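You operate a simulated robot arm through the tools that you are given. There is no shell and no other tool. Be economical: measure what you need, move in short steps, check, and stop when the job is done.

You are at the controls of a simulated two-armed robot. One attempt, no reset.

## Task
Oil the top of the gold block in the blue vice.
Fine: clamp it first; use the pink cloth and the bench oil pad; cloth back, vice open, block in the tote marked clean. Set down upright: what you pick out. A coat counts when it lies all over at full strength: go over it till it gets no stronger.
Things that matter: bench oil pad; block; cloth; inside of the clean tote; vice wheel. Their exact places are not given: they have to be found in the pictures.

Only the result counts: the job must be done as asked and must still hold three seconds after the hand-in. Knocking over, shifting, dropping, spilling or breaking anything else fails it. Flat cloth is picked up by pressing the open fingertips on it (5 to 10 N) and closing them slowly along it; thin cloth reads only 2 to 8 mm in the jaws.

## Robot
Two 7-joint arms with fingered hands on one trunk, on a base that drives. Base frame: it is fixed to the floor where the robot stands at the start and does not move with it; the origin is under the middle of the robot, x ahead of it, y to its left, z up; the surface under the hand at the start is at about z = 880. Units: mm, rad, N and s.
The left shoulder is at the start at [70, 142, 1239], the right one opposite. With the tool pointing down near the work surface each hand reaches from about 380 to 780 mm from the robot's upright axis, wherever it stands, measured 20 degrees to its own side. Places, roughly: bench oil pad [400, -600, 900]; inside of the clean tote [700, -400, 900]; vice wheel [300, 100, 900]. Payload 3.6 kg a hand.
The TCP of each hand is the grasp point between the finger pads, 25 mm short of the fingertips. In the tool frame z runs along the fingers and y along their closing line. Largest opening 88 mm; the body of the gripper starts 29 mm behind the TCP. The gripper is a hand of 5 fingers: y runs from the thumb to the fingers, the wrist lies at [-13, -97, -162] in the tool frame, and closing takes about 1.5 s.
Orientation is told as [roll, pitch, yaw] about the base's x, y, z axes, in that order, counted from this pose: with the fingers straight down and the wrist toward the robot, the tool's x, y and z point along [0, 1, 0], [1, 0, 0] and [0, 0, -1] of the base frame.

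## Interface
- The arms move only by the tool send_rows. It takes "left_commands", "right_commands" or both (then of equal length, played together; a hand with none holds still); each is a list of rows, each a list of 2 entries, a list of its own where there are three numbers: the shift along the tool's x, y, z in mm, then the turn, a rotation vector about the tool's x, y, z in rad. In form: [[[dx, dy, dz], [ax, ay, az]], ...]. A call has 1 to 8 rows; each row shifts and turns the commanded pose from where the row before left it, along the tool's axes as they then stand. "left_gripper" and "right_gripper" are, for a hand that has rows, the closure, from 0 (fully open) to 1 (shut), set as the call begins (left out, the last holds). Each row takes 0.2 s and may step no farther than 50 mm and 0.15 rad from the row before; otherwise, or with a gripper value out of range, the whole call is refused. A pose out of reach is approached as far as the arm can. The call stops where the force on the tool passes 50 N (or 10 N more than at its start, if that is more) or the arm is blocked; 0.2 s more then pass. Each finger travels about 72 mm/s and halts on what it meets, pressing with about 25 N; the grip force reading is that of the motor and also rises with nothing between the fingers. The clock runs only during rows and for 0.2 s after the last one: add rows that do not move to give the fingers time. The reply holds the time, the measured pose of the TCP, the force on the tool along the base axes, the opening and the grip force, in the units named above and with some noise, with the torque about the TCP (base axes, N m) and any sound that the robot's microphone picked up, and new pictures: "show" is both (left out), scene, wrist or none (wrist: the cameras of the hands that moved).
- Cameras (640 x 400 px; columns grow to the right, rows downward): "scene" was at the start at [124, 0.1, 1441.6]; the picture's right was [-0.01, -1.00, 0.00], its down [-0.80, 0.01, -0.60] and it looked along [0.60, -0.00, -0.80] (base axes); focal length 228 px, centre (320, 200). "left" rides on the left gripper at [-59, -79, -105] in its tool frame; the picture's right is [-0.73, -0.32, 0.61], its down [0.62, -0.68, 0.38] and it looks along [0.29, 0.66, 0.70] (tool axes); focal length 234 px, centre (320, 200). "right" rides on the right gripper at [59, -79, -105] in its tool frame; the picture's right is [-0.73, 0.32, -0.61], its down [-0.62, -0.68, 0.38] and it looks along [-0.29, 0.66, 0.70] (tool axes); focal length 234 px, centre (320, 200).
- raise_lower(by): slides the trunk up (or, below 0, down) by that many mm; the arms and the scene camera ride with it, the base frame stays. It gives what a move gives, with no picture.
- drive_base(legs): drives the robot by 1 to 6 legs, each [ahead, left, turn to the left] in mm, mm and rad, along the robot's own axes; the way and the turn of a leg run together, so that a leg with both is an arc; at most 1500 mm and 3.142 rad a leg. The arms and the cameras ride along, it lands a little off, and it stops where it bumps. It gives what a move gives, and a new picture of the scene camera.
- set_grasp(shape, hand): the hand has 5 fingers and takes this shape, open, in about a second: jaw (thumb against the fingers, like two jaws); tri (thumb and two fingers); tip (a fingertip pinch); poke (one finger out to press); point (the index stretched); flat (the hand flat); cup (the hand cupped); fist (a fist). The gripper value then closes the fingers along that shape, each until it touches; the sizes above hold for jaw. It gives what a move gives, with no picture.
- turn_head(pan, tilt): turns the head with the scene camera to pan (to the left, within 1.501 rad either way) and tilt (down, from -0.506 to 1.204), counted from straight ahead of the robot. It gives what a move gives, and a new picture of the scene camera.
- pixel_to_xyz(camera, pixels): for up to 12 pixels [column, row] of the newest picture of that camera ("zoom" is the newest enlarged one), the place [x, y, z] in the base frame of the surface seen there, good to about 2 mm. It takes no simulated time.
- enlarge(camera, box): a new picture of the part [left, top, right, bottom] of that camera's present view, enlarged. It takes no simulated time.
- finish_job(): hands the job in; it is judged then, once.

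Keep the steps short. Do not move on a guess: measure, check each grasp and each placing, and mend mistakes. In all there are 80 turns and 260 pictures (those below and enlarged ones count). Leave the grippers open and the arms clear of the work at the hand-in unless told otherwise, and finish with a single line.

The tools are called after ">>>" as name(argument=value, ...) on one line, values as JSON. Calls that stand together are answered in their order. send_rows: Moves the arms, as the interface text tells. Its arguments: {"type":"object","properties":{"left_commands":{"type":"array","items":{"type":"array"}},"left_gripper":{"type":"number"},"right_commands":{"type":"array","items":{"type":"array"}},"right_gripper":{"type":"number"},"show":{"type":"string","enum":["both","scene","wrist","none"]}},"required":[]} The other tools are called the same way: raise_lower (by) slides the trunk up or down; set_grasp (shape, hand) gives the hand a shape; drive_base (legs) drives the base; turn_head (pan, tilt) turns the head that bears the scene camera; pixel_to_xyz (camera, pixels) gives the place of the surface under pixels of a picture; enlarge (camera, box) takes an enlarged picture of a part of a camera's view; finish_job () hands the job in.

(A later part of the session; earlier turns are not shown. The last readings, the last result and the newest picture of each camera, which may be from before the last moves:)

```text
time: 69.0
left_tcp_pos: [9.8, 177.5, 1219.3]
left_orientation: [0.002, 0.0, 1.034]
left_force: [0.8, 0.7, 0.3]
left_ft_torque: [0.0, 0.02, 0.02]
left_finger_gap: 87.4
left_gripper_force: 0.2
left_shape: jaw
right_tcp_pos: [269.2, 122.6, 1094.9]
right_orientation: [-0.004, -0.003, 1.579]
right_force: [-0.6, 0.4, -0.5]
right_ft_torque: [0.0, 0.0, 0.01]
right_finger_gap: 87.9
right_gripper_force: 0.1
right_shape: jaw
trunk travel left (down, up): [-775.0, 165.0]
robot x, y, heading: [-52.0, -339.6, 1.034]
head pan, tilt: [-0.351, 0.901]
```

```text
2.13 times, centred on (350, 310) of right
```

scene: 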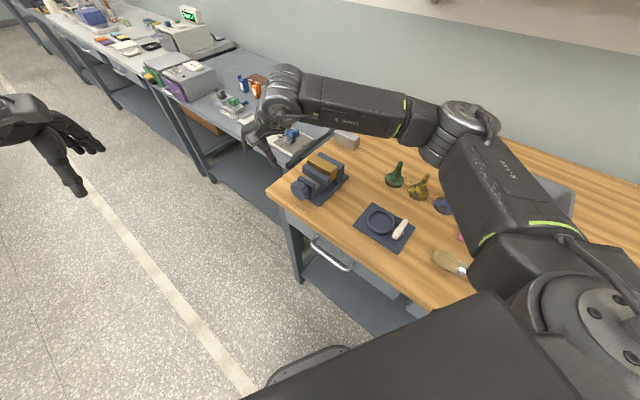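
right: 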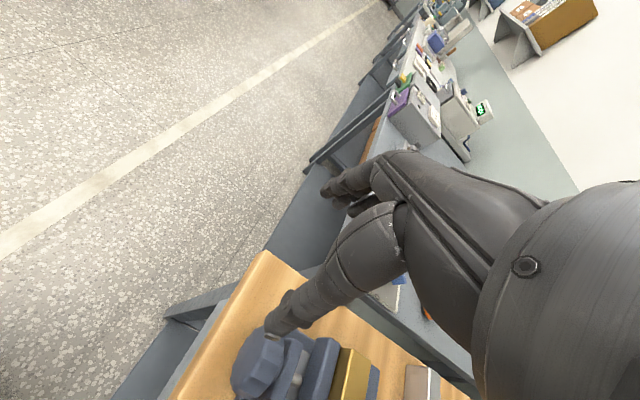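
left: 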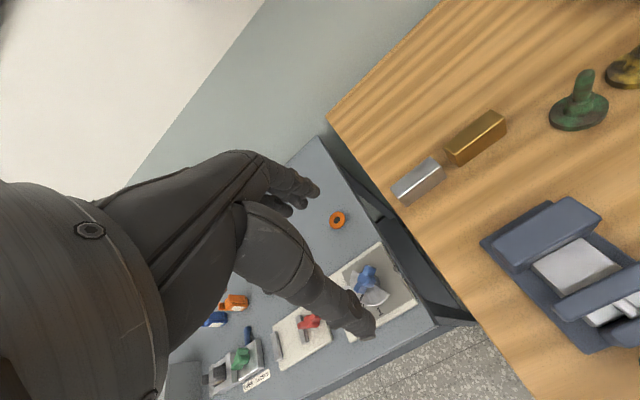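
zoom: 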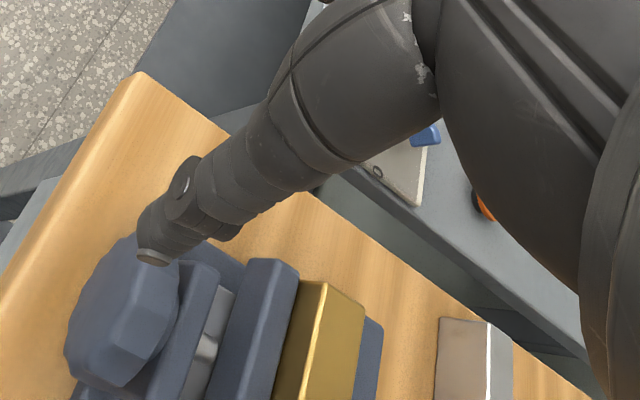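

The block is tight between both jaws with its top fully exposed. Now the cloth: I raise the hand, turn the hand's yaw back to line up with the robot, and turn the robot back to heading 0.

>>> send_rows(right_commands=[[[0, 0, -30], [0, 0, 0.14]], [[0, 0, -30], [0, 0, 0.14]], [[0, 0, -10], [0, 0, 0.14]], [[0, 0, 0], [0, 0, 0.123]], [[0, 0, 0], [0, 0, 0]]], show="none")

>>> drive_base(legs=[[0, 0, -1.035]])

>>> turn_head(pan=-0.2, tilt=0.9)

```text
time: 70.2
left_tcp_pos: [9.8, 177.8, 1220.3]
left_orientation: [-0.001, 0.001, 1.035]
left_force: [0.3, 0.7, -0.4]
left_ft_torque: [-0.03, -0.01, 0.01]
left_finger_gap: 87.7
left_gripper_force: 0.0
left_shape: jaw
right_tcp_pos: [269.4, 122.1, 1167.6]
right_orientation: [-0.004, -0.005, 1.033]
right_force: [-0.7, -0.5, 0.4]
right_ft_torque: [0.0, -0.02, 0.04]
right_finger_gap: 87.6
right_gripper_force: 0.1
right_shape: jaw
trunk travel left (down, up): [-775.0, 165.0]
robot x, y, heading: [-51.0, -339.3, 1.037]
head pan, tilt: [-0.351, 0.901]
```

```text
time: 73.2
left_tcp_pos: [423.9, -120.2, 1220.2]
left_orientation: [0.001, -0.001, 0.017]
left_force: [0.2, 0.1, 0.3]
left_ft_torque: [0.03, 0.0, 0.01]
left_finger_gap: 87.5
left_gripper_force: 0.1
left_shape: jaw
right_tcp_pos: [512.2, -370.4, 1167.1]
right_orientation: [-0.005, -0.002, 0.015]
right_force: [0.1, -0.4, 0.8]
right_ft_torque: [-0.01, 0.02, 0.0]
right_finger_gap: 87.7
right_gripper_force: 0.1
right_shape: jaw
trunk travel left (down, up): [-775.0, 165.0]
robot x, y, heading: [-49.4, -344.6, 0.015]
head pan, tilt: [-0.351, 0.901]
```

scene: 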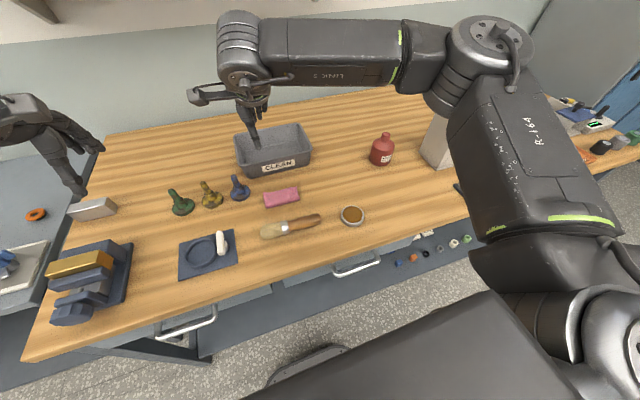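

```text
time: 73.9
left_tcp_pos: [424.0, -121.8, 1219.5]
left_orientation: [-0.002, 0.0, 0.015]
left_force: [-0.6, -0.1, -0.7]
left_ft_torque: [0.01, 0.0, 0.05]
left_finger_gap: 87.6
left_gripper_force: 0.1
left_shape: jaw
right_tcp_pos: [510.0, -370.2, 1167.7]
right_orientation: [-0.007, -0.004, 0.018]
right_force: [0.2, 0.5, -0.2]
right_ft_torque: [0.01, 0.0, -0.01]
right_finger_gap: 87.8
right_gripper_force: 0.1
right_shape: jaw
trunk travel left (down, up): [-775.0, 165.0]
robot x, y, heading: [-50.1, -347.7, 0.012]
head pan, tilt: [-0.201, 0.901]
```

scene: 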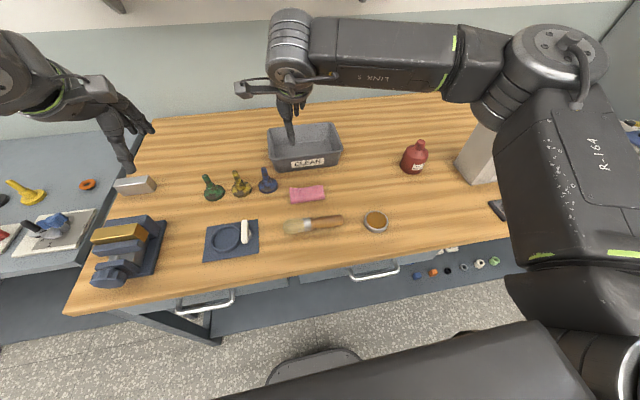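

I have a good view here. I enlarge the cloth (307,193), the pad (376,221), the tote, and the vice, and measure.

>>> enlarge(camera="scene", box=[80, 205, 180, 295])

>>> enlarge(camera="scene", box=[260, 110, 400, 240])

>>> pixel_to_xyz(camera="scene", pixels=[[292, 191], [306, 187], [323, 188], [307, 193], [295, 200], [325, 199], [309, 200], [376, 221], [368, 219], [385, 223], [376, 214], [376, 228]])

>>> pixel_to_xyz(camera="scene", pixels=[[97, 233], [140, 228], [95, 240], [140, 235], [303, 140], [320, 150], [270, 130], [340, 130], [278, 155], [338, 148], [285, 145], [415, 160]])

```text
4.44 times, centred on (130, 250) of scene
```

zoom: 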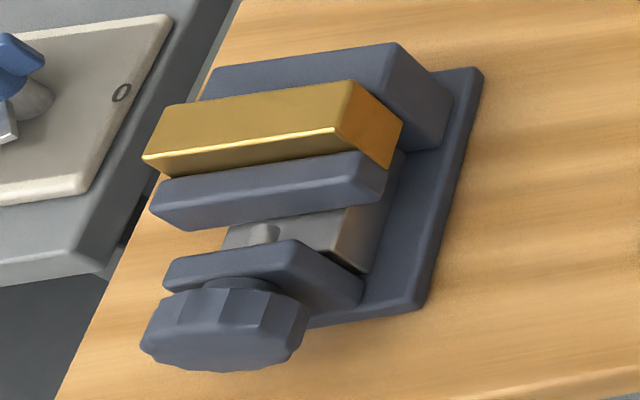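

```text
3.08 times, centred on (330, 175) of scene
```

zoom: 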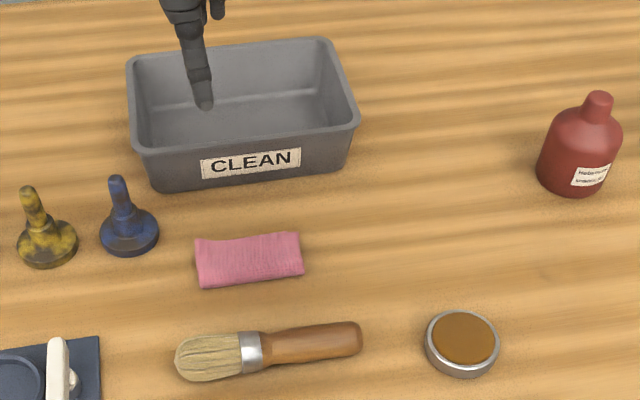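

```text
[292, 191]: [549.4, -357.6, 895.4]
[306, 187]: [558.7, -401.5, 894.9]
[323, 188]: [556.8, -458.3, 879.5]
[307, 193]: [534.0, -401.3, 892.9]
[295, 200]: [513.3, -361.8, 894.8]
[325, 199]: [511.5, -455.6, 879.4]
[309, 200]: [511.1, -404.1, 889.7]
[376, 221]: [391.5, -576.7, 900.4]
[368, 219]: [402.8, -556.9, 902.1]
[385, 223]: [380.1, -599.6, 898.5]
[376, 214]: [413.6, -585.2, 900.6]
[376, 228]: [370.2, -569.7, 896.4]
```

```text
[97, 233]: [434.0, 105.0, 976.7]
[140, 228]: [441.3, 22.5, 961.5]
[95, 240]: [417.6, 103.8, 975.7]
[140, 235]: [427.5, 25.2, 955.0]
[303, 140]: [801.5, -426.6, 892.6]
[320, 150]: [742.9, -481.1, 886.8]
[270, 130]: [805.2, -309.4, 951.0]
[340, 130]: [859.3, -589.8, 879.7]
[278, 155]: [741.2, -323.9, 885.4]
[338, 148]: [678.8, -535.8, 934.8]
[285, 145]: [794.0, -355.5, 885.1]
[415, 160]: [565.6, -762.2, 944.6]
```

The cloth is a folded pad: x 510–562, y −358 to −452, top at about z 893. The oil pad is centred at (392,−578), top z 900, with radius about 22. I bring the right hand, half open, over the cloth centre (536,−405) and down to tips just above it.

>>> send_rows(right_commands=[[[-12, 8, 35], [0, 0, 0]], [[-12, 8, 35], [0, 0, 0]], [[-11, 9, 40], [0, 0, 0]], [[0, 0, 40], [0, 0, 0]], [[0, 0, 40], [0, 0, 0]], [[0, 0, 30], [0, 0, 0]], [[0, 0, 18], [0, 0, 0.015]], [[0, 0, 0], [0, 0, 0]]], right_gripper=0.5)

>>> enlarge(camera="scene", box=[250, 130, 370, 230])

```text
time: 75.7
left_tcp_pos: [423.3, -121.6, 1219.9]
left_orientation: [-0.001, 0.0, 0.016]
left_force: [0.6, 0.4, 0.5]
left_ft_torque: [-0.01, 0.0, 0.0]
left_finger_gap: 87.6
left_gripper_force: 0.1
left_shape: jaw
right_tcp_pos: [536.2, -405.7, 932.1]
right_orientation: [-0.005, -0.001, 0.002]
right_force: [0.8, -0.2, -0.8]
right_ft_torque: [0.04, -0.01, 0.01]
right_finger_gap: 44.5
right_gripper_force: 0.0
right_shape: jaw
trunk travel left (down, up): [-775.0, 165.0]
robot x, y, heading: [-50.9, -339.9, 0.018]
head pan, tilt: [-0.201, 0.901]
```

scene: 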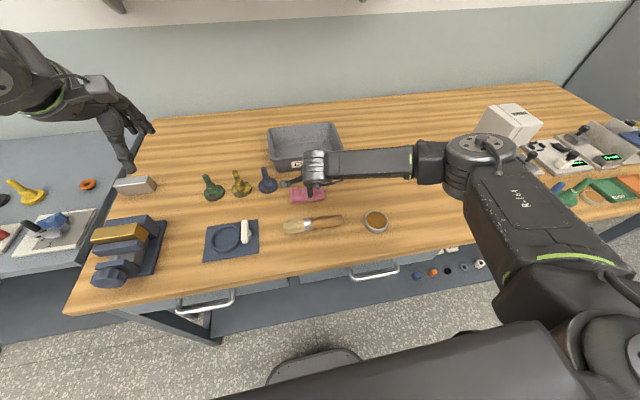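
right: 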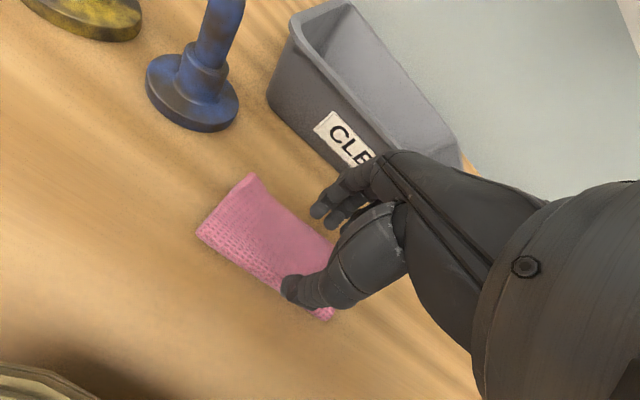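

```text
4.00 times, centred on (310, 180) of scene
```

zoom: 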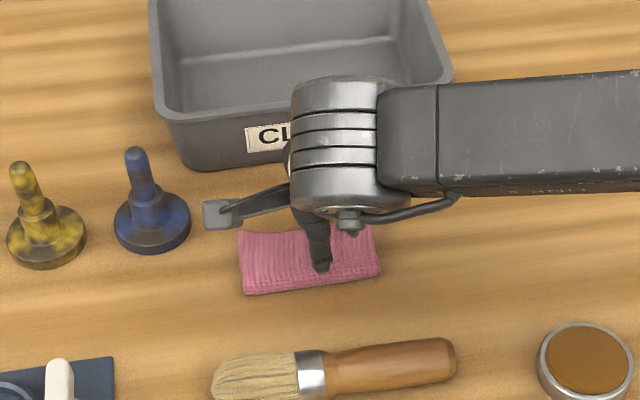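

I lower slowly until the fingertips press the cloth.

>>> send_rows(right_commands=[[[0, 0, 8], [0, 0, 0]], [[0, 0, 3], [0, 0, 0]], [[0, 0, 2], [0, 0, 0]], [[0, 0, 0], [0, 0, 0]]], show="none")

```text
time: 76.7
left_tcp_pos: [423.0, -121.4, 1219.6]
left_orientation: [0.0, 0.001, 0.016]
left_force: [-0.7, 0.3, -0.3]
left_ft_torque: [0.04, 0.0, 0.0]
left_finger_gap: 88.0
left_gripper_force: 0.1
left_shape: jaw
right_tcp_pos: [537.7, -405.4, 917.7]
right_orientation: [-0.002, -0.006, 0.001]
right_force: [2.7, 0.1, 11.0]
right_ft_torque: [0.03, -0.27, 0.02]
right_finger_gap: 46.1
right_gripper_force: 0.0
right_shape: jaw
trunk travel left (down, up): [-775.0, 165.0]
robot x, y, heading: [-49.6, -342.6, 0.009]
head pan, tilt: [-0.201, 0.901]
```

The force is 11 N, slightly too much. I ease up 0.5 mm, then close the fingers slowly in steps.

>>> send_rows(right_commands=[[[0, 0, -0.5], [0, 0, 0]], [[0, 0, 0], [0, 0, 0]]], right_gripper=0.58, show="none")

>>> send_rows(right_commands=[[[0, 0, 0], [0, 0, 0]], [[0, 0, 0], [0, 0, 0]]], right_gripper=0.68, show="none")

>>> send_rows(right_commands=[[[0, 0, 0], [0, 0, 0]], [[0, 0, 0], [0, 0, 0]]], right_gripper=0.78, show="wrist")

```text
time: 77.3
left_tcp_pos: [421.2, -120.7, 1220.0]
left_orientation: [0.0, -0.002, 0.016]
left_force: [-0.1, 0.6, 0.3]
left_ft_torque: [-0.02, -0.03, 0.02]
left_finger_gap: 87.9
left_gripper_force: 0.1
left_shape: jaw
right_tcp_pos: [536.4, -405.9, 919.7]
right_orientation: [-0.005, -0.004, 0.001]
right_force: [2.0, -1.3, 12.2]
right_ft_torque: [-0.05, -0.12, 0.05]
right_finger_gap: 42.1
right_gripper_force: 24.8
right_shape: jaw
trunk travel left (down, up): [-775.0, 165.0]
robot x, y, heading: [-50.0, -343.6, 0.01]
head pan, tilt: [-0.201, 0.901]
```

```text
time: 77.9
left_tcp_pos: [421.5, -119.8, 1221.0]
left_orientation: [0.0, -0.001, 0.016]
left_force: [0.1, -0.1, 1.3]
left_ft_torque: [0.0, -0.01, 0.0]
left_finger_gap: 87.3
left_gripper_force: 0.0
left_shape: jaw
right_tcp_pos: [536.3, -406.0, 919.7]
right_orientation: [-0.005, -0.006, 0.001]
right_force: [2.6, -1.5, 13.4]
right_ft_torque: [-0.05, -0.15, 0.03]
right_finger_gap: 42.6
right_gripper_force: 25.1
right_shape: jaw
trunk travel left (down, up): [-775.0, 165.0]
robot x, y, heading: [-49.3, -341.7, 0.009]
head pan, tilt: [-0.201, 0.901]
```

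```text
time: 78.5
left_tcp_pos: [422.6, -119.8, 1221.2]
left_orientation: [-0.001, -0.002, 0.015]
left_force: [-1.2, 0.0, 0.8]
left_ft_torque: [0.01, 0.03, 0.0]
left_finger_gap: 87.3
left_gripper_force: 0.1
left_shape: jaw
right_tcp_pos: [536.5, -406.0, 918.6]
right_orientation: [-0.004, -0.005, 0.003]
right_force: [1.8, -2.1, 12.9]
right_ft_torque: [-0.04, -0.13, -0.02]
right_finger_gap: 42.6
right_gripper_force: 25.1
right_shape: jaw
trunk travel left (down, up): [-775.0, 165.0]
robot x, y, heading: [-50.2, -343.4, 0.02]
head pan, tilt: [-0.201, 0.901]
```

right: 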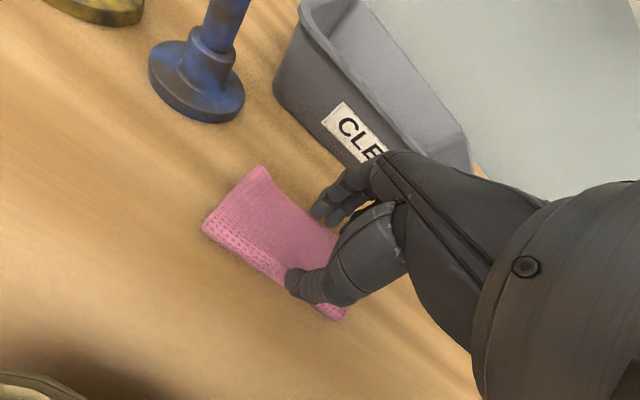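

The fingers stopped at 42 mm with 13 N downward, so they may be pressing too hard to slide. I ease up 1 mm, and 1 mm more if needed, with the gripper still closing.

>>> send_rows(right_commands=[[[0, 0, -1], [0, 0, 0]], [[0, 0, 0], [0, 0, 0]]], show="none")

>>> send_rows(right_commands=[[[0, 0, -1], [0, 0, 0]], [[0, 0, 0], [0, 0, 0]]], show="wrist")

```text
time: 79.1
left_tcp_pos: [421.1, -120.8, 1220.6]
left_orientation: [-0.001, 0.0, 0.015]
left_force: [-0.3, -0.5, -0.6]
left_ft_torque: [0.05, 0.03, 0.0]
left_finger_gap: 87.5
left_gripper_force: 0.1
left_shape: jaw
right_tcp_pos: [537.5, -406.5, 919.3]
right_orientation: [-0.005, -0.005, 0.002]
right_force: [0.7, -1.4, 10.2]
right_ft_torque: [-0.04, -0.12, 0.01]
right_finger_gap: 42.1
right_gripper_force: 25.0
right_shape: jaw
trunk travel left (down, up): [-775.0, 165.0]
robot x, y, heading: [-48.5, -342.9, 0.009]
head pan, tilt: [-0.201, 0.901]
```

```text
time: 79.7
left_tcp_pos: [422.7, -119.7, 1220.4]
left_orientation: [-0.001, -0.003, 0.016]
left_force: [-0.3, 0.2, 0.1]
left_ft_torque: [0.03, 0.03, 0.05]
left_finger_gap: 87.7
left_gripper_force: 0.0
left_shape: jaw
right_tcp_pos: [536.3, -404.9, 921.3]
right_orientation: [-0.004, -0.006, 0.001]
right_force: [-0.2, -2.3, 14.4]
right_ft_torque: [-0.11, -0.1, -0.03]
right_finger_gap: 39.6
right_gripper_force: 24.9
right_shape: jaw
trunk travel left (down, up): [-775.0, 165.0]
robot x, y, heading: [-46.1, -340.9, 0.014]
head pan, tilt: [-0.201, 0.901]
```

right: 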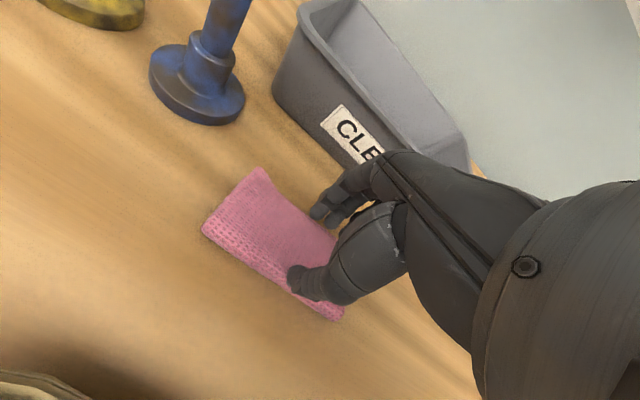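

The gap shrinks as I ease up, since the curling fingertips push down as they close. I keep easing up 1 mm at a time while they close.

>>> send_rows(right_commands=[[[0, 0, -1], [0, 0, 0]], [[0, 0, 0], [0, 0, 0]], [[0, 0, -1], [0, 0, 0]], [[0, 0, 0], [0, 0, 0]]], right_gripper=1, show="none")

>>> send_rows(right_commands=[[[0, 0, -1], [0, 0, 0]], [[0, 0, 0], [0, 0, 0]], [[0, 0, 0], [0, 0, 0]]], show="wrist")

```text
time: 80.7
left_tcp_pos: [421.2, -120.1, 1219.7]
left_orientation: [0.0, -0.002, 0.016]
left_force: [-0.1, -0.4, -0.4]
left_ft_torque: [0.01, 0.01, 0.02]
left_finger_gap: 87.8
left_gripper_force: 0.1
left_shape: jaw
right_tcp_pos: [536.3, -406.1, 923.3]
right_orientation: [-0.005, -0.007, 0.001]
right_force: [-0.4, -0.8, 13.8]
right_ft_torque: [-0.09, -0.04, 0.02]
right_finger_gap: 36.7
right_gripper_force: 24.4
right_shape: jaw
trunk travel left (down, up): [-775.0, 165.0]
robot x, y, heading: [-51.0, -338.7, 0.015]
head pan, tilt: [-0.201, 0.901]
```

```text
time: 81.5
left_tcp_pos: [421.4, -120.2, 1221.0]
left_orientation: [0.0, -0.004, 0.016]
left_force: [0.0, 0.2, 0.5]
left_ft_torque: [0.01, 0.04, 0.02]
left_finger_gap: 87.7
left_gripper_force: 0.1
left_shape: jaw
right_tcp_pos: [536.4, -405.4, 924.7]
right_orientation: [-0.004, -0.006, 0.002]
right_force: [-0.8, -0.5, 12.8]
right_ft_torque: [-0.05, -0.01, 0.04]
right_finger_gap: 35.9
right_gripper_force: 24.9
right_shape: jaw
trunk travel left (down, up): [-775.0, 165.0]
robot x, y, heading: [-50.0, -343.2, 0.012]
head pan, tilt: [-0.201, 0.901]
```

right: 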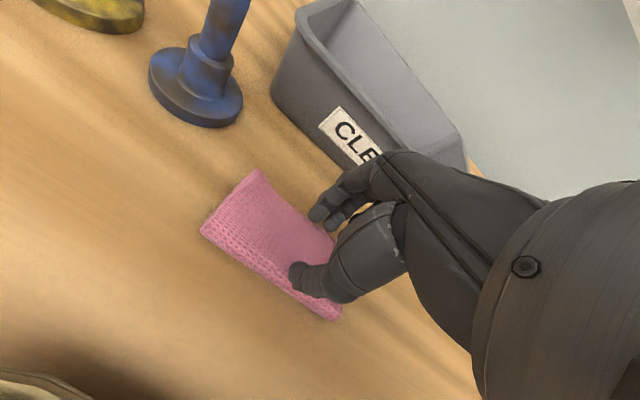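

The gap keeps shrinking: 36 mm at z 924.7. I keep easing up in 1 mm steps with pauses.

>>> send_rows(right_commands=[[[0, 0, -1], [0, 0, 0]], [[0, 0, 0], [0, 0, 0]], [[0, 0, -1], [0, 0, 0]], [[0, 0, 0], [0, 0, 0]], [[0, 0, -1], [0, 0, 0]], [[0, 0, 0], [0, 0, 0]], [[0, 0, -1], [0, 0, 0]], [[0, 0, 0], [0, 0, 0]]], show="wrist")

>>> send_rows(right_commands=[[[0, 0, -1], [0, 0, 0]], [[0, 0, 0], [0, 0, 0]], [[0, 0, -1], [0, 0, 0]], [[0, 0, 0], [0, 0, 0]], [[0, 0, 0], [0, 0, 0]]], show="wrist")

>>> enlarge(camera="right", box=[190, 140, 390, 340])

```text
time: 83.3
left_tcp_pos: [424.8, -120.5, 1218.6]
left_orientation: [0.0, 0.001, 0.015]
left_force: [0.5, -0.4, -0.4]
left_ft_torque: [-0.02, 0.0, 0.05]
left_finger_gap: 87.6
left_gripper_force: 0.0
left_shape: jaw
right_tcp_pos: [538.8, -405.4, 927.4]
right_orientation: [-0.005, -0.003, 0.002]
right_force: [-0.1, -0.4, -0.2]
right_ft_torque: [-0.01, -0.03, 0.04]
right_finger_gap: 25.7
right_gripper_force: 24.8
right_shape: jaw
trunk travel left (down, up): [-775.0, 165.0]
robot x, y, heading: [-47.8, -343.9, 0.017]
head pan, tilt: [-0.201, 0.901]
```

right: 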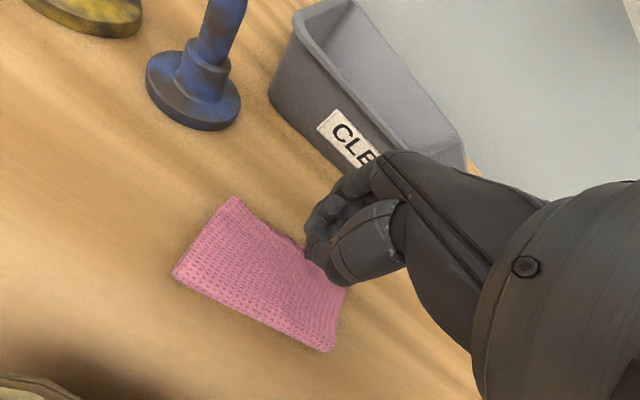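

```text
time: 84.5
left_tcp_pos: [423.6, -120.3, 1219.4]
left_orientation: [0.0, 0.001, 0.016]
left_force: [0.1, 0.1, 0.0]
left_ft_torque: [-0.01, 0.02, -0.01]
left_finger_gap: 87.8
left_gripper_force: 0.0
left_shape: jaw
right_tcp_pos: [539.8, -405.9, 929.4]
right_orientation: [-0.006, -0.004, 0.002]
right_force: [0.2, 0.2, -0.2]
right_ft_torque: [-0.04, 0.0, -0.01]
right_finger_gap: 25.7
right_gripper_force: 24.7
right_shape: jaw
trunk travel left (down, up): [-775.0, 165.0]
robot x, y, heading: [-50.2, -342.2, 0.014]
head pan, tilt: [-0.201, 0.901]
```

right: 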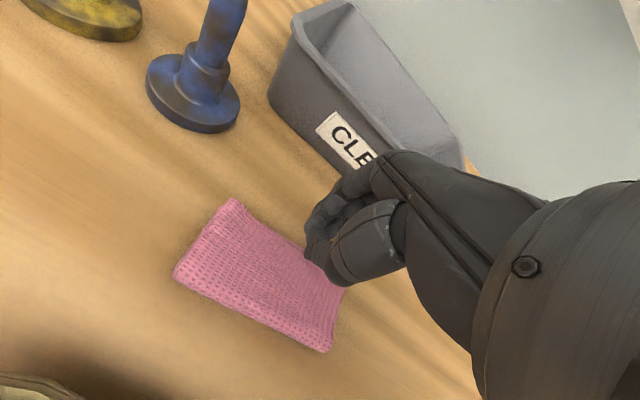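

```text
2.00 times, centred on (290, 240) of right
```

zoom: 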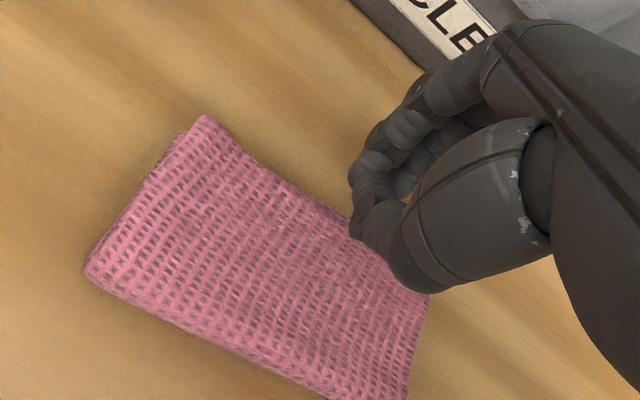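

The force fell to zero and the gap reads 25.7, while the cloth has shifted toward the robot. The fingers may hold a bunched edge, so I lift 25 mm to see.

>>> send_rows(right_commands=[[[0, 0, -8], [0, 0, 0]], [[0, 0, -8], [0, 0, 0]], [[0, 0, -9], [0, 0, 0]], [[0, 0, 0], [0, 0, 0]]])

>>> enlarge(camera="scene", box=[250, 130, 370, 230])

```text
time: 85.5
left_tcp_pos: [423.7, -119.7, 1220.5]
left_orientation: [0.001, -0.001, 0.016]
left_force: [-0.5, -0.5, -0.2]
left_ft_torque: [0.01, -0.04, -0.01]
left_finger_gap: 87.7
left_gripper_force: 0.1
left_shape: jaw
right_tcp_pos: [537.5, -405.2, 954.5]
right_orientation: [-0.006, -0.003, 0.002]
right_force: [0.5, -0.6, 0.1]
right_ft_torque: [0.0, 0.02, 0.01]
right_finger_gap: 25.6
right_gripper_force: 25.2
right_shape: jaw
trunk travel left (down, up): [-775.0, 165.0]
robot x, y, heading: [-49.4, -340.4, 0.011]
head pan, tilt: [-0.201, 0.901]
```

scene: 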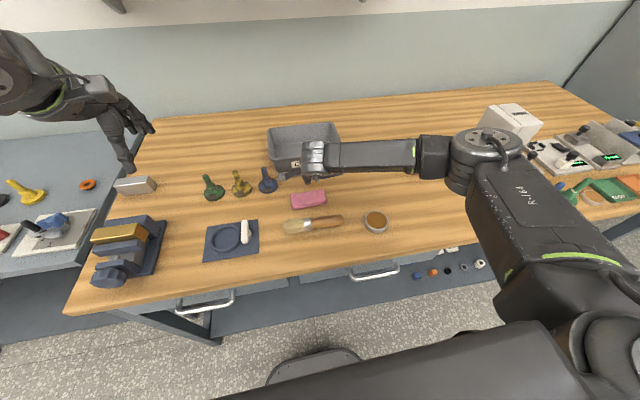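
right: 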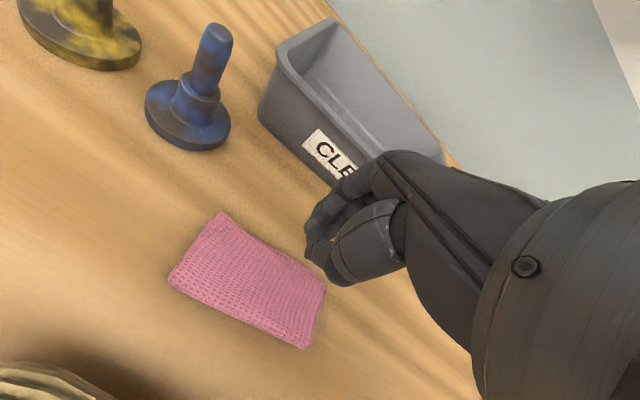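

```text
4.00 times, centred on (310, 180) of scene
```

zoom: 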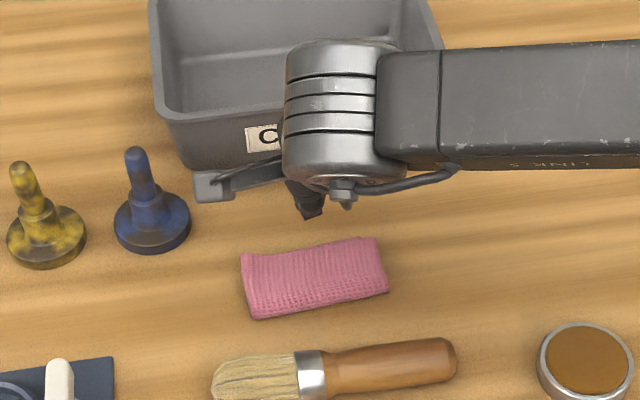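

It is not gripped. The jaw shape only closes to about 25 mm when empty, so cloth needs the fingertip pinch. I rise, set the "tip" shape, and close it in the air to learn its gap.

>>> send_rows(right_commands=[[[0, 0, -20], [0, 0, 0]], [[0, 0, -20], [0, 0, 0]]], right_gripper=0, show="none")

>>> set_grasp(hand="right", shape="tip")

>>> send_rows(right_commands=[[[0, 0, 0], [0, 0, 0]], [[0, 0, 0], [0, 0, 0]]], right_gripper=0.3, show="wrist")

>>> send_rows(right_commands=[[[0, 0, 0], [0, 0, 0]], [[0, 0, 0], [0, 0, 0]], [[0, 0, 0], [0, 0, 0]], [[0, 0, 0], [0, 0, 0]], [[0, 0, 0], [0, 0, 0]], [[0, 0, 0], [0, 0, 0]]], right_gripper=1, show="wrist")

>>> pixel_to_xyz(camera="right", pixels=[[225, 240], [180, 285], [310, 300], [295, 350], [245, 290]])

```text
time: 86.1
left_tcp_pos: [422.7, -121.0, 1220.8]
left_orientation: [0.001, 0.001, 0.016]
left_force: [0.0, 0.6, 0.7]
left_ft_torque: [-0.01, 0.04, 0.01]
left_finger_gap: 87.9
left_gripper_force: 0.0
left_shape: jaw
right_tcp_pos: [537.2, -404.8, 993.3]
right_orientation: [-0.006, -0.004, 0.001]
right_force: [0.1, 0.2, 0.2]
right_ft_torque: [0.02, -0.01, -0.03]
right_finger_gap: 87.6
right_gripper_force: 0.1
right_shape: jaw
trunk travel left (down, up): [-775.0, 165.0]
robot x, y, heading: [-51.6, -344.2, 0.012]
head pan, tilt: [-0.201, 0.901]
```

```text
time: 87.0
left_tcp_pos: [423.9, -120.2, 1218.7]
left_orientation: [-0.001, 0.0, 0.015]
left_force: [-0.4, 0.1, 0.2]
left_ft_torque: [0.02, 0.0, -0.01]
left_finger_gap: 87.6
left_gripper_force: 0.0
left_shape: jaw
right_tcp_pos: [536.6, -404.5, 992.9]
right_orientation: [-0.006, -0.003, 0.001]
right_force: [-0.1, -0.2, 0.3]
right_ft_torque: [0.01, -0.01, -0.01]
right_finger_gap: 88.0
right_gripper_force: 0.0
right_shape: tip
trunk travel left (down, up): [-775.0, 165.0]
robot x, y, heading: [-48.8, -337.3, 0.012]
head pan, tilt: [-0.201, 0.901]
```

```text
time: 87.6
left_tcp_pos: [423.4, -120.3, 1220.2]
left_orientation: [0.001, 0.002, 0.015]
left_force: [-0.6, 0.5, 0.3]
left_ft_torque: [0.04, -0.01, 0.03]
left_finger_gap: 87.9
left_gripper_force: 0.2
left_shape: jaw
right_tcp_pos: [536.7, -405.4, 994.3]
right_orientation: [-0.005, -0.003, 0.001]
right_force: [0.8, 0.0, 0.5]
right_ft_torque: [0.01, 0.02, -0.02]
right_finger_gap: 62.2
right_gripper_force: 0.0
right_shape: tip
trunk travel left (down, up): [-775.0, 165.0]
robot x, y, heading: [-49.0, -341.0, 0.012]
head pan, tilt: [-0.201, 0.901]
```

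right: 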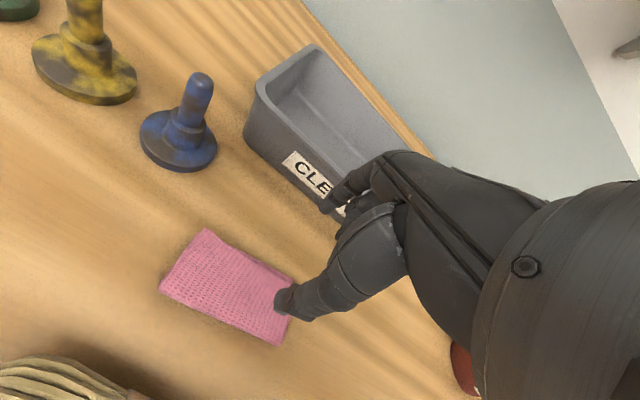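

```text
time: 89.0
left_tcp_pos: [423.1, -120.0, 1219.3]
left_orientation: [0.0, 0.002, 0.017]
left_force: [0.4, 0.3, 0.5]
left_ft_torque: [-0.02, -0.03, 0.04]
left_finger_gap: 87.6
left_gripper_force: 0.1
left_shape: jaw
right_tcp_pos: [538.0, -404.6, 992.9]
right_orientation: [-0.005, -0.003, 0.002]
right_force: [-0.7, -0.7, 0.0]
right_ft_torque: [0.04, 0.0, -0.03]
right_finger_gap: 0.0
right_gripper_force: 24.9
right_shape: tip
trunk travel left (down, up): [-775.0, 165.0]
robot x, y, heading: [-51.0, -342.4, 0.007]
head pan, tilt: [-0.201, 0.901]
```

right: 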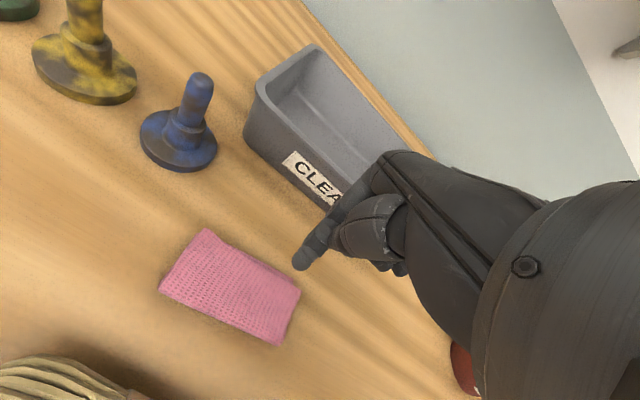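

```text
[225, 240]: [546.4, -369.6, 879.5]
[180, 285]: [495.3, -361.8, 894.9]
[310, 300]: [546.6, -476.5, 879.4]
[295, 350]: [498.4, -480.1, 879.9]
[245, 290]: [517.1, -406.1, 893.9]
```

The tip shape closes to 0. I find where the closed fingertip lies at pixel (303,262) and the cloth's corners.

>>> pixel_to_xyz(camera="right", pixels=[[301, 265], [305, 255], [325, 230], [205, 233], [165, 290], [298, 287], [278, 343], [230, 287]])

```text
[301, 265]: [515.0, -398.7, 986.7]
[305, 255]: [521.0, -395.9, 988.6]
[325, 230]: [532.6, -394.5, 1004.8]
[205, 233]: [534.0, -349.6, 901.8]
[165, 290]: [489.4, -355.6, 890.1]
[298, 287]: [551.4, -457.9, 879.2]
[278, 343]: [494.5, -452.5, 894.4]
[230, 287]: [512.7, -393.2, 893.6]
```

The cloth now spans x 490–545, y −353 to −455, and the closed pinch point lies near (517,−398), which is over its middle. I open to 0.6, lower to z 940, and look.

>>> send_rows(right_commands=[[[-4, 0, 15], [0, 0, 0]], [[0, 0, 15], [0, 0, 0]], [[0, 0, 12], [0, 0, 0]], [[0, 0, 10], [0, 0, 0]], [[0, 0, 0], [0, 0, 0]]], right_gripper=0.6, show="wrist")

>>> enlarge(camera="right", box=[200, 170, 400, 350])

```text
time: 90.2
left_tcp_pos: [423.3, -121.3, 1219.3]
left_orientation: [0.0, 0.001, 0.017]
left_force: [-0.2, -0.4, 1.0]
left_ft_torque: [0.05, 0.04, 0.02]
left_finger_gap: 87.7
left_gripper_force: 0.0
left_shape: jaw
right_tcp_pos: [537.1, -407.2, 940.7]
right_orientation: [-0.005, -0.002, 0.0]
right_force: [0.2, 0.2, 0.1]
right_ft_torque: [-0.01, 0.01, -0.01]
right_finger_gap: 35.1
right_gripper_force: 0.1
right_shape: tip
trunk travel left (down, up): [-775.0, 165.0]
robot x, y, heading: [-51.2, -340.9, 0.018]
head pan, tilt: [-0.201, 0.901]
```

right: 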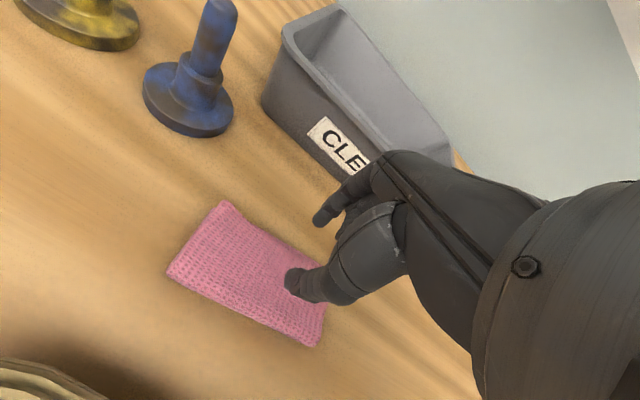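

```text
2.22 times, centred on (300, 260) of right
```

zoom: 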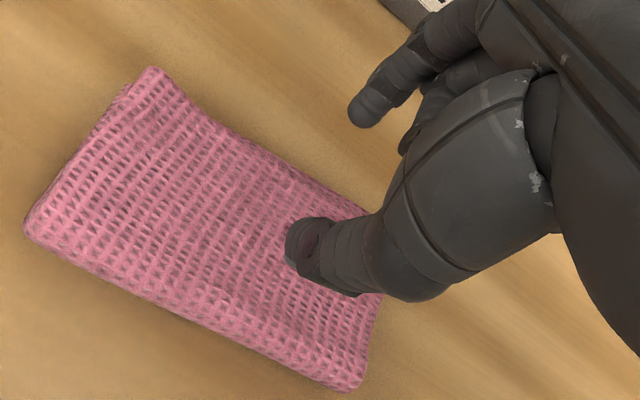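

>>> pixel_to_xyz(camera="zoom", pixels=[[362, 118], [352, 112], [300, 262], [295, 240], [320, 285], [385, 205], [160, 75], [360, 380], [40, 225]])

```text
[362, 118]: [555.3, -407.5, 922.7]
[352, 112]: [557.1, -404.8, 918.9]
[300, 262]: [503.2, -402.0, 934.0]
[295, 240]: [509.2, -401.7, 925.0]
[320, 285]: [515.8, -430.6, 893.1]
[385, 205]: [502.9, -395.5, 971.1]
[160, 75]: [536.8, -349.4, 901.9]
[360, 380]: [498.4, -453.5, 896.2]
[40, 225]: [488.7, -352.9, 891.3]
```

The fingertips sit at x 512 and 557, so the index is off the cloth. I shift x −20, close to 0.7, and lower toward contact.

>>> send_rows(right_commands=[[[2, -20, 0], [0, 0, 0]], [[0, 0, 10], [0, 0, 0]], [[0, 0, 6], [0, 0, 0]], [[0, 0, 3], [0, 0, 0]], [[0, 0, 0], [0, 0, 0]]], right_gripper=0.7, show="wrist")

```text
time: 91.4
left_tcp_pos: [418.7, -120.5, 1222.1]
left_orientation: [0.0, -0.003, 0.015]
left_force: [-0.9, -0.8, 0.1]
left_ft_torque: [0.01, -0.01, 0.01]
left_finger_gap: 87.8
left_gripper_force: 0.1
left_shape: jaw
right_tcp_pos: [514.6, -407.4, 927.6]
right_orientation: [-0.003, -0.013, 0.002]
right_force: [5.2, -0.7, 33.4]
right_ft_torque: [-0.06, -0.43, 0.03]
right_finger_gap: 29.1
right_gripper_force: 25.0
right_shape: tip
trunk travel left (down, up): [-775.0, 165.0]
robot x, y, heading: [-51.2, -342.8, 0.01]
head pan, tilt: [-0.201, 0.901]
```

right: 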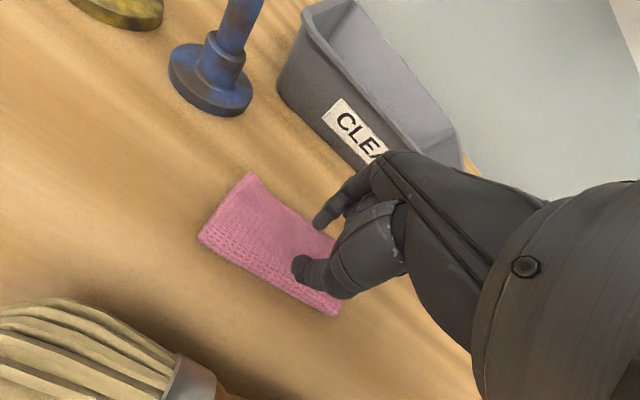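

33 N is too much. I back up 3.5 mm and read again.

>>> send_rows(right_commands=[[[0, 0, -2], [0, 0, 0]], [[0, 0, -1.5], [0, 0, 0]], [[0, 0, 0], [0, 0, 0]]], show="none")

>>> send_rows(right_commands=[[[0, 0, -0.5], [0, 0, 0]], [[0, 0, 0], [0, 0, 0]]], show="none")

```text
time: 92.2
left_tcp_pos: [421.1, -119.9, 1220.9]
left_orientation: [0.0, -0.005, 0.016]
left_force: [0.0, -0.7, 0.8]
left_ft_torque: [-0.01, 0.02, 0.04]
left_finger_gap: 87.9
left_gripper_force: 0.1
left_shape: jaw
right_tcp_pos: [515.6, -406.8, 928.1]
right_orientation: [-0.007, -0.007, 0.002]
right_force: [2.4, 0.2, 25.7]
right_ft_torque: [-0.04, -0.06, 0.08]
right_finger_gap: 28.5
right_gripper_force: 24.9
right_shape: tip
trunk travel left (down, up): [-775.0, 165.0]
robot x, y, heading: [-49.6, -341.1, 0.015]
head pan, tilt: [-0.201, 0.901]
```

```text
time: 92.8
left_tcp_pos: [419.8, -119.4, 1221.5]
left_orientation: [0.001, -0.004, 0.017]
left_force: [-0.8, 1.1, 0.2]
left_ft_torque: [0.03, 0.01, -0.02]
left_finger_gap: 87.7
left_gripper_force: 0.1
left_shape: jaw
right_tcp_pos: [515.3, -407.9, 929.0]
right_orientation: [-0.005, -0.009, 0.0]
right_force: [0.6, 1.2, 26.2]
right_ft_torque: [0.06, -0.05, 0.08]
right_finger_gap: 27.6
right_gripper_force: 25.0
right_shape: tip
trunk travel left (down, up): [-775.0, 165.0]
robot x, y, heading: [-50.7, -343.6, 0.013]
head pan, tilt: [-0.201, 0.901]
```

>>> send_rows(right_commands=[[[0, 0, -1], [0, 0, 0]], [[0, 0, -1], [0, 0, 0]], [[0, 0, 0], [0, 0, 0]]], show="none")

>>> send_rows(right_commands=[[[0, 0, -1], [0, 0, 0]], [[0, 0, 0], [0, 0, 0]]], show="none")

```text
time: 93.6
left_tcp_pos: [423.2, -120.8, 1218.8]
left_orientation: [0.001, 0.001, 0.016]
left_force: [0.0, -0.6, -0.3]
left_ft_torque: [0.0, -0.04, 0.0]
left_finger_gap: 87.6
left_gripper_force: 0.1
left_shape: jaw
right_tcp_pos: [517.8, -408.0, 927.2]
right_orientation: [-0.005, -0.003, 0.0]
right_force: [-0.3, -0.4, 0.6]
right_ft_torque: [0.01, -0.01, 0.0]
right_finger_gap: 20.7
right_gripper_force: 25.0
right_shape: tip
trunk travel left (down, up): [-775.0, 165.0]
robot x, y, heading: [-52.2, -343.3, 0.012]
head pan, tilt: [-0.201, 0.901]
```

```text
time: 94.2
left_tcp_pos: [424.4, -119.9, 1220.0]
left_orientation: [0.0, 0.001, 0.014]
left_force: [0.9, 0.1, -0.1]
left_ft_torque: [0.01, -0.02, 0.03]
left_finger_gap: 88.0
left_gripper_force: 0.1
left_shape: jaw
right_tcp_pos: [517.9, -407.3, 929.7]
right_orientation: [-0.006, -0.002, 0.001]
right_force: [-0.2, 0.1, -0.4]
right_ft_torque: [0.02, -0.02, -0.01]
right_finger_gap: 20.9
right_gripper_force: 24.9
right_shape: tip
trunk travel left (down, up): [-775.0, 165.0]
robot x, y, heading: [-49.1, -344.6, 0.016]
head pan, tilt: [-0.201, 0.901]
```

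The gap went to 20.8 at 25 N with zero downforce, so perhaps a bunch of cloth is held. I look.

>>> enlarge(camera="right", box=[190, 150, 390, 340])

>>> enlarge(camera="scene", box=[270, 150, 350, 220])

```text
2.11 times, centred on (290, 245) of right
```

zoom: 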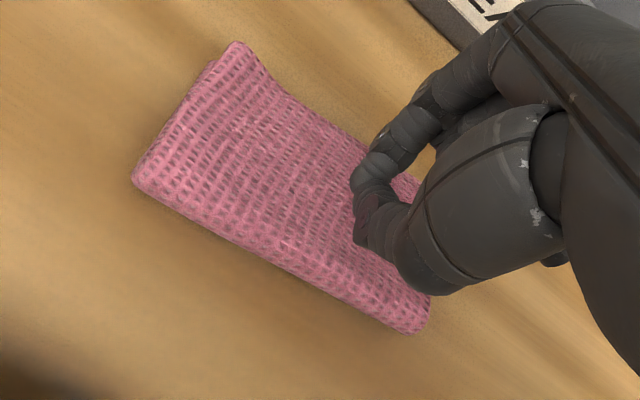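

```text
5.71 times, centred on (310, 185) of scene
```

zoom: 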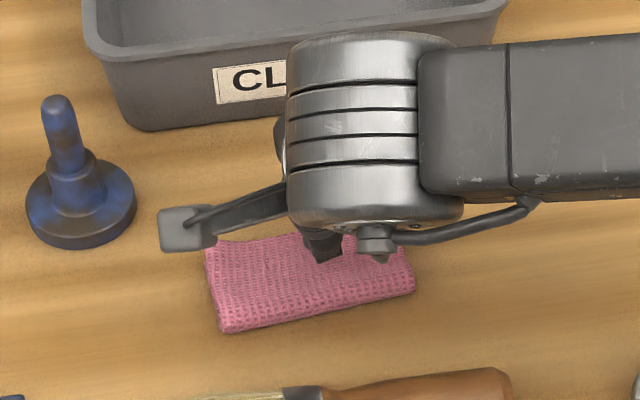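

The cloth isn't held; the tips closed above it. I retry carefully: rise, open to 0.6, then lower by single millimetres reading the force.

>>> send_rows(right_commands=[[[0, 0, -8], [0, 0, 0]], [[0, 0, 0], [0, 0, 0]], [[0, 0, 0], [0, 0, 0]], [[0, 0, 8], [0, 0, 0]], [[0, 0, 0], [0, 0, 0]]], right_gripper=0.6, show="none")

>>> send_rows(right_commands=[[[0, 0, 2], [0, 0, 0]], [[0, 0, 0], [0, 0, 0]]], show="none")

>>> send_rows(right_commands=[[[0, 0, 2], [0, 0, 0]], [[0, 0, 0], [0, 0, 0]]], show="none")

>>> send_rows(right_commands=[[[0, 0, 1], [0, 0, 0]], [[0, 0, 0], [0, 0, 0]]], show="none")

```text
time: 95.4
left_tcp_pos: [423.7, -119.5, 1219.0]
left_orientation: [0.0, -0.001, 0.017]
left_force: [-0.1, -0.2, 0.3]
left_ft_torque: [0.0, 0.02, 0.01]
left_finger_gap: 87.5
left_gripper_force: 0.0
left_shape: jaw
right_tcp_pos: [517.7, -407.4, 930.4]
right_orientation: [-0.005, -0.007, 0.002]
right_force: [0.9, 0.0, 2.3]
right_ft_torque: [0.0, -0.02, 0.03]
right_finger_gap: 35.5
right_gripper_force: 0.2
right_shape: tip
trunk travel left (down, up): [-775.0, 165.0]
robot x, y, heading: [-52.2, -340.9, 0.014]
head pan, tilt: [-0.201, 0.901]
```

```text
time: 96.0
left_tcp_pos: [422.3, -120.4, 1220.0]
left_orientation: [0.0, -0.002, 0.015]
left_force: [0.6, 0.9, 0.6]
left_ft_torque: [-0.02, 0.03, -0.03]
left_finger_gap: 87.7
left_gripper_force: 0.0
left_shape: jaw
right_tcp_pos: [517.4, -406.0, 929.2]
right_orientation: [-0.004, -0.006, 0.002]
right_force: [1.1, 0.4, 10.8]
right_ft_torque: [0.02, -0.3, 0.02]
right_finger_gap: 36.1
right_gripper_force: 0.0
right_shape: tip
trunk travel left (down, up): [-775.0, 165.0]
robot x, y, heading: [-50.1, -339.0, 0.015]
head pan, tilt: [-0.201, 0.901]
```

```text
time: 96.6
left_tcp_pos: [419.2, -118.7, 1221.4]
left_orientation: [0.0, -0.003, 0.015]
left_force: [0.6, 0.0, -0.9]
left_ft_torque: [0.02, -0.01, 0.0]
left_finger_gap: 87.8
left_gripper_force: 0.2
left_shape: jaw
right_tcp_pos: [515.4, -406.7, 928.8]
right_orientation: [-0.001, -0.011, 0.001]
right_force: [1.1, 1.2, 28.2]
right_ft_torque: [0.1, -0.82, 0.04]
right_finger_gap: 37.7
right_gripper_force: 0.1
right_shape: tip
trunk travel left (down, up): [-775.0, 165.0]
robot x, y, heading: [-53.6, -344.5, 0.016]
head pan, tilt: [-0.201, 0.901]
```

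```text
time: 97.2
left_tcp_pos: [417.4, -118.6, 1221.5]
left_orientation: [0.0, -0.005, 0.015]
left_force: [-0.7, 0.0, 0.7]
left_ft_torque: [-0.02, 0.01, -0.03]
left_finger_gap: 87.7
left_gripper_force: 0.0
left_shape: jaw
right_tcp_pos: [515.3, -405.3, 928.0]
right_orientation: [-0.005, -0.012, 0.001]
right_force: [3.2, 2.6, 38.8]
right_ft_torque: [0.19, -1.15, 0.07]
right_finger_gap: 38.7
right_gripper_force: 0.1
right_shape: tip
trunk travel left (down, up): [-775.0, 165.0]
robot x, y, heading: [-48.1, -343.9, 0.012]
head pan, tilt: [-0.201, 0.901]
```

The torque shows only the index tip presses, about 30 mm to the +x side; the thumb is roughly 4 mm higher. I back up, tilt the hand −0.1 about tool x so both tips touch, and lower again by millimetres.

>>> send_rows(right_commands=[[[0, 0, -7], [0, 0, 0]], [[0, -2, 0], [-0.1, 0, 0]], [[0, 0, 2], [0, 0, 0]], [[0, 0, 0], [0, 0, 0]]], show="none")

>>> send_rows(right_commands=[[[0, 0, 1.5], [0, 0, 0]], [[0, 0, 0], [0, 0, 0]]], show="none")

>>> send_rows(right_commands=[[[0, 0, 1.5], [0, 0, 0]], [[0, 0, 0], [0, 0, 0]]], show="none")

```text
time: 98.2
left_tcp_pos: [423.5, -119.7, 1219.5]
left_orientation: [-0.002, 0.001, 0.015]
left_force: [0.1, 0.1, -0.2]
left_ft_torque: [0.01, 0.02, 0.0]
left_finger_gap: 87.9
left_gripper_force: 0.0
left_shape: jaw
right_tcp_pos: [515.0, -407.5, 927.9]
right_orientation: [-0.007, -0.103, 0.002]
right_force: [-0.6, -0.4, 0.2]
right_ft_torque: [0.0, -0.01, 0.0]
right_finger_gap: 35.3
right_gripper_force: 0.1
right_shape: tip
trunk travel left (down, up): [-775.0, 165.0]
robot x, y, heading: [-49.3, -340.6, 0.012]
head pan, tilt: [-0.201, 0.901]
```

```text
time: 98.8
left_tcp_pos: [423.2, -121.1, 1219.1]
left_orientation: [-0.001, 0.0, 0.016]
left_force: [1.2, 0.4, -0.4]
left_ft_torque: [-0.02, 0.01, 0.02]
left_finger_gap: 87.9
left_gripper_force: 0.1
left_shape: jaw
right_tcp_pos: [516.7, -408.4, 926.8]
right_orientation: [-0.005, -0.105, 0.002]
right_force: [-0.4, 0.3, 0.6]
right_ft_torque: [0.01, 0.02, -0.02]
right_finger_gap: 35.3
right_gripper_force: 0.0
right_shape: tip
trunk travel left (down, up): [-775.0, 165.0]
robot x, y, heading: [-52.9, -344.4, 0.012]
head pan, tilt: [-0.201, 0.901]
```

```text
time: 99.4
left_tcp_pos: [422.9, -120.9, 1220.5]
left_orientation: [0.0, 0.001, 0.015]
left_force: [0.1, 0.4, 0.5]
left_ft_torque: [0.02, -0.03, -0.02]
left_finger_gap: 87.6
left_gripper_force: 0.0
left_shape: jaw
right_tcp_pos: [517.1, -405.9, 925.7]
right_orientation: [-0.005, -0.104, 0.001]
right_force: [0.3, -0.6, 1.4]
right_ft_torque: [-0.04, -0.08, -0.01]
right_finger_gap: 35.7
right_gripper_force: 0.0
right_shape: tip
trunk travel left (down, up): [-775.0, 165.0]
robot x, y, heading: [-51.0, -344.1, 0.014]
head pan, tilt: [-0.201, 0.901]
```

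>>> send_rows(right_commands=[[[0, 0, 1], [0, 0, 0]], [[0, 0, 0], [0, 0, 0]]], show="none")

>>> send_rows(right_commands=[[[0, 0, 0.7], [0, 0, 0]], [[0, 0, 0], [0, 0, 0]]], show="wrist")

```text
time: 100.0
left_tcp_pos: [423.3, -120.6, 1219.9]
left_orientation: [0.002, -0.003, 0.016]
left_force: [0.1, 0.0, -0.4]
left_ft_torque: [0.02, -0.02, 0.02]
left_finger_gap: 87.7
left_gripper_force: 0.0
left_shape: jaw
right_tcp_pos: [515.4, -408.6, 927.0]
right_orientation: [-0.004, -0.103, 0.003]
right_force: [-0.3, 0.4, 4.3]
right_ft_torque: [-0.01, -0.16, 0.02]
right_finger_gap: 36.4
right_gripper_force: 0.2
right_shape: tip
trunk travel left (down, up): [-775.0, 165.0]
robot x, y, heading: [-45.8, -342.4, 0.015]
head pan, tilt: [-0.201, 0.901]
```

```text
time: 100.6
left_tcp_pos: [423.0, -120.4, 1220.2]
left_orientation: [0.0, -0.001, 0.015]
left_force: [-1.1, -0.9, -0.6]
left_ft_torque: [0.01, 0.0, 0.03]
left_finger_gap: 87.6
left_gripper_force: 0.1
left_shape: jaw
right_tcp_pos: [515.4, -406.5, 926.3]
right_orientation: [-0.006, -0.106, 0.002]
right_force: [0.2, -0.4, 5.4]
right_ft_torque: [-0.04, -0.18, -0.02]
right_finger_gap: 36.9
right_gripper_force: 0.0
right_shape: tip
trunk travel left (down, up): [-775.0, 165.0]
robot x, y, heading: [-48.3, -340.7, 0.013]
head pan, tilt: [-0.201, 0.901]
```

right: 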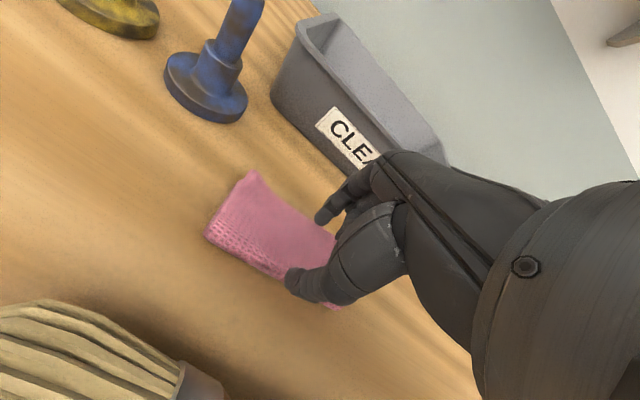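

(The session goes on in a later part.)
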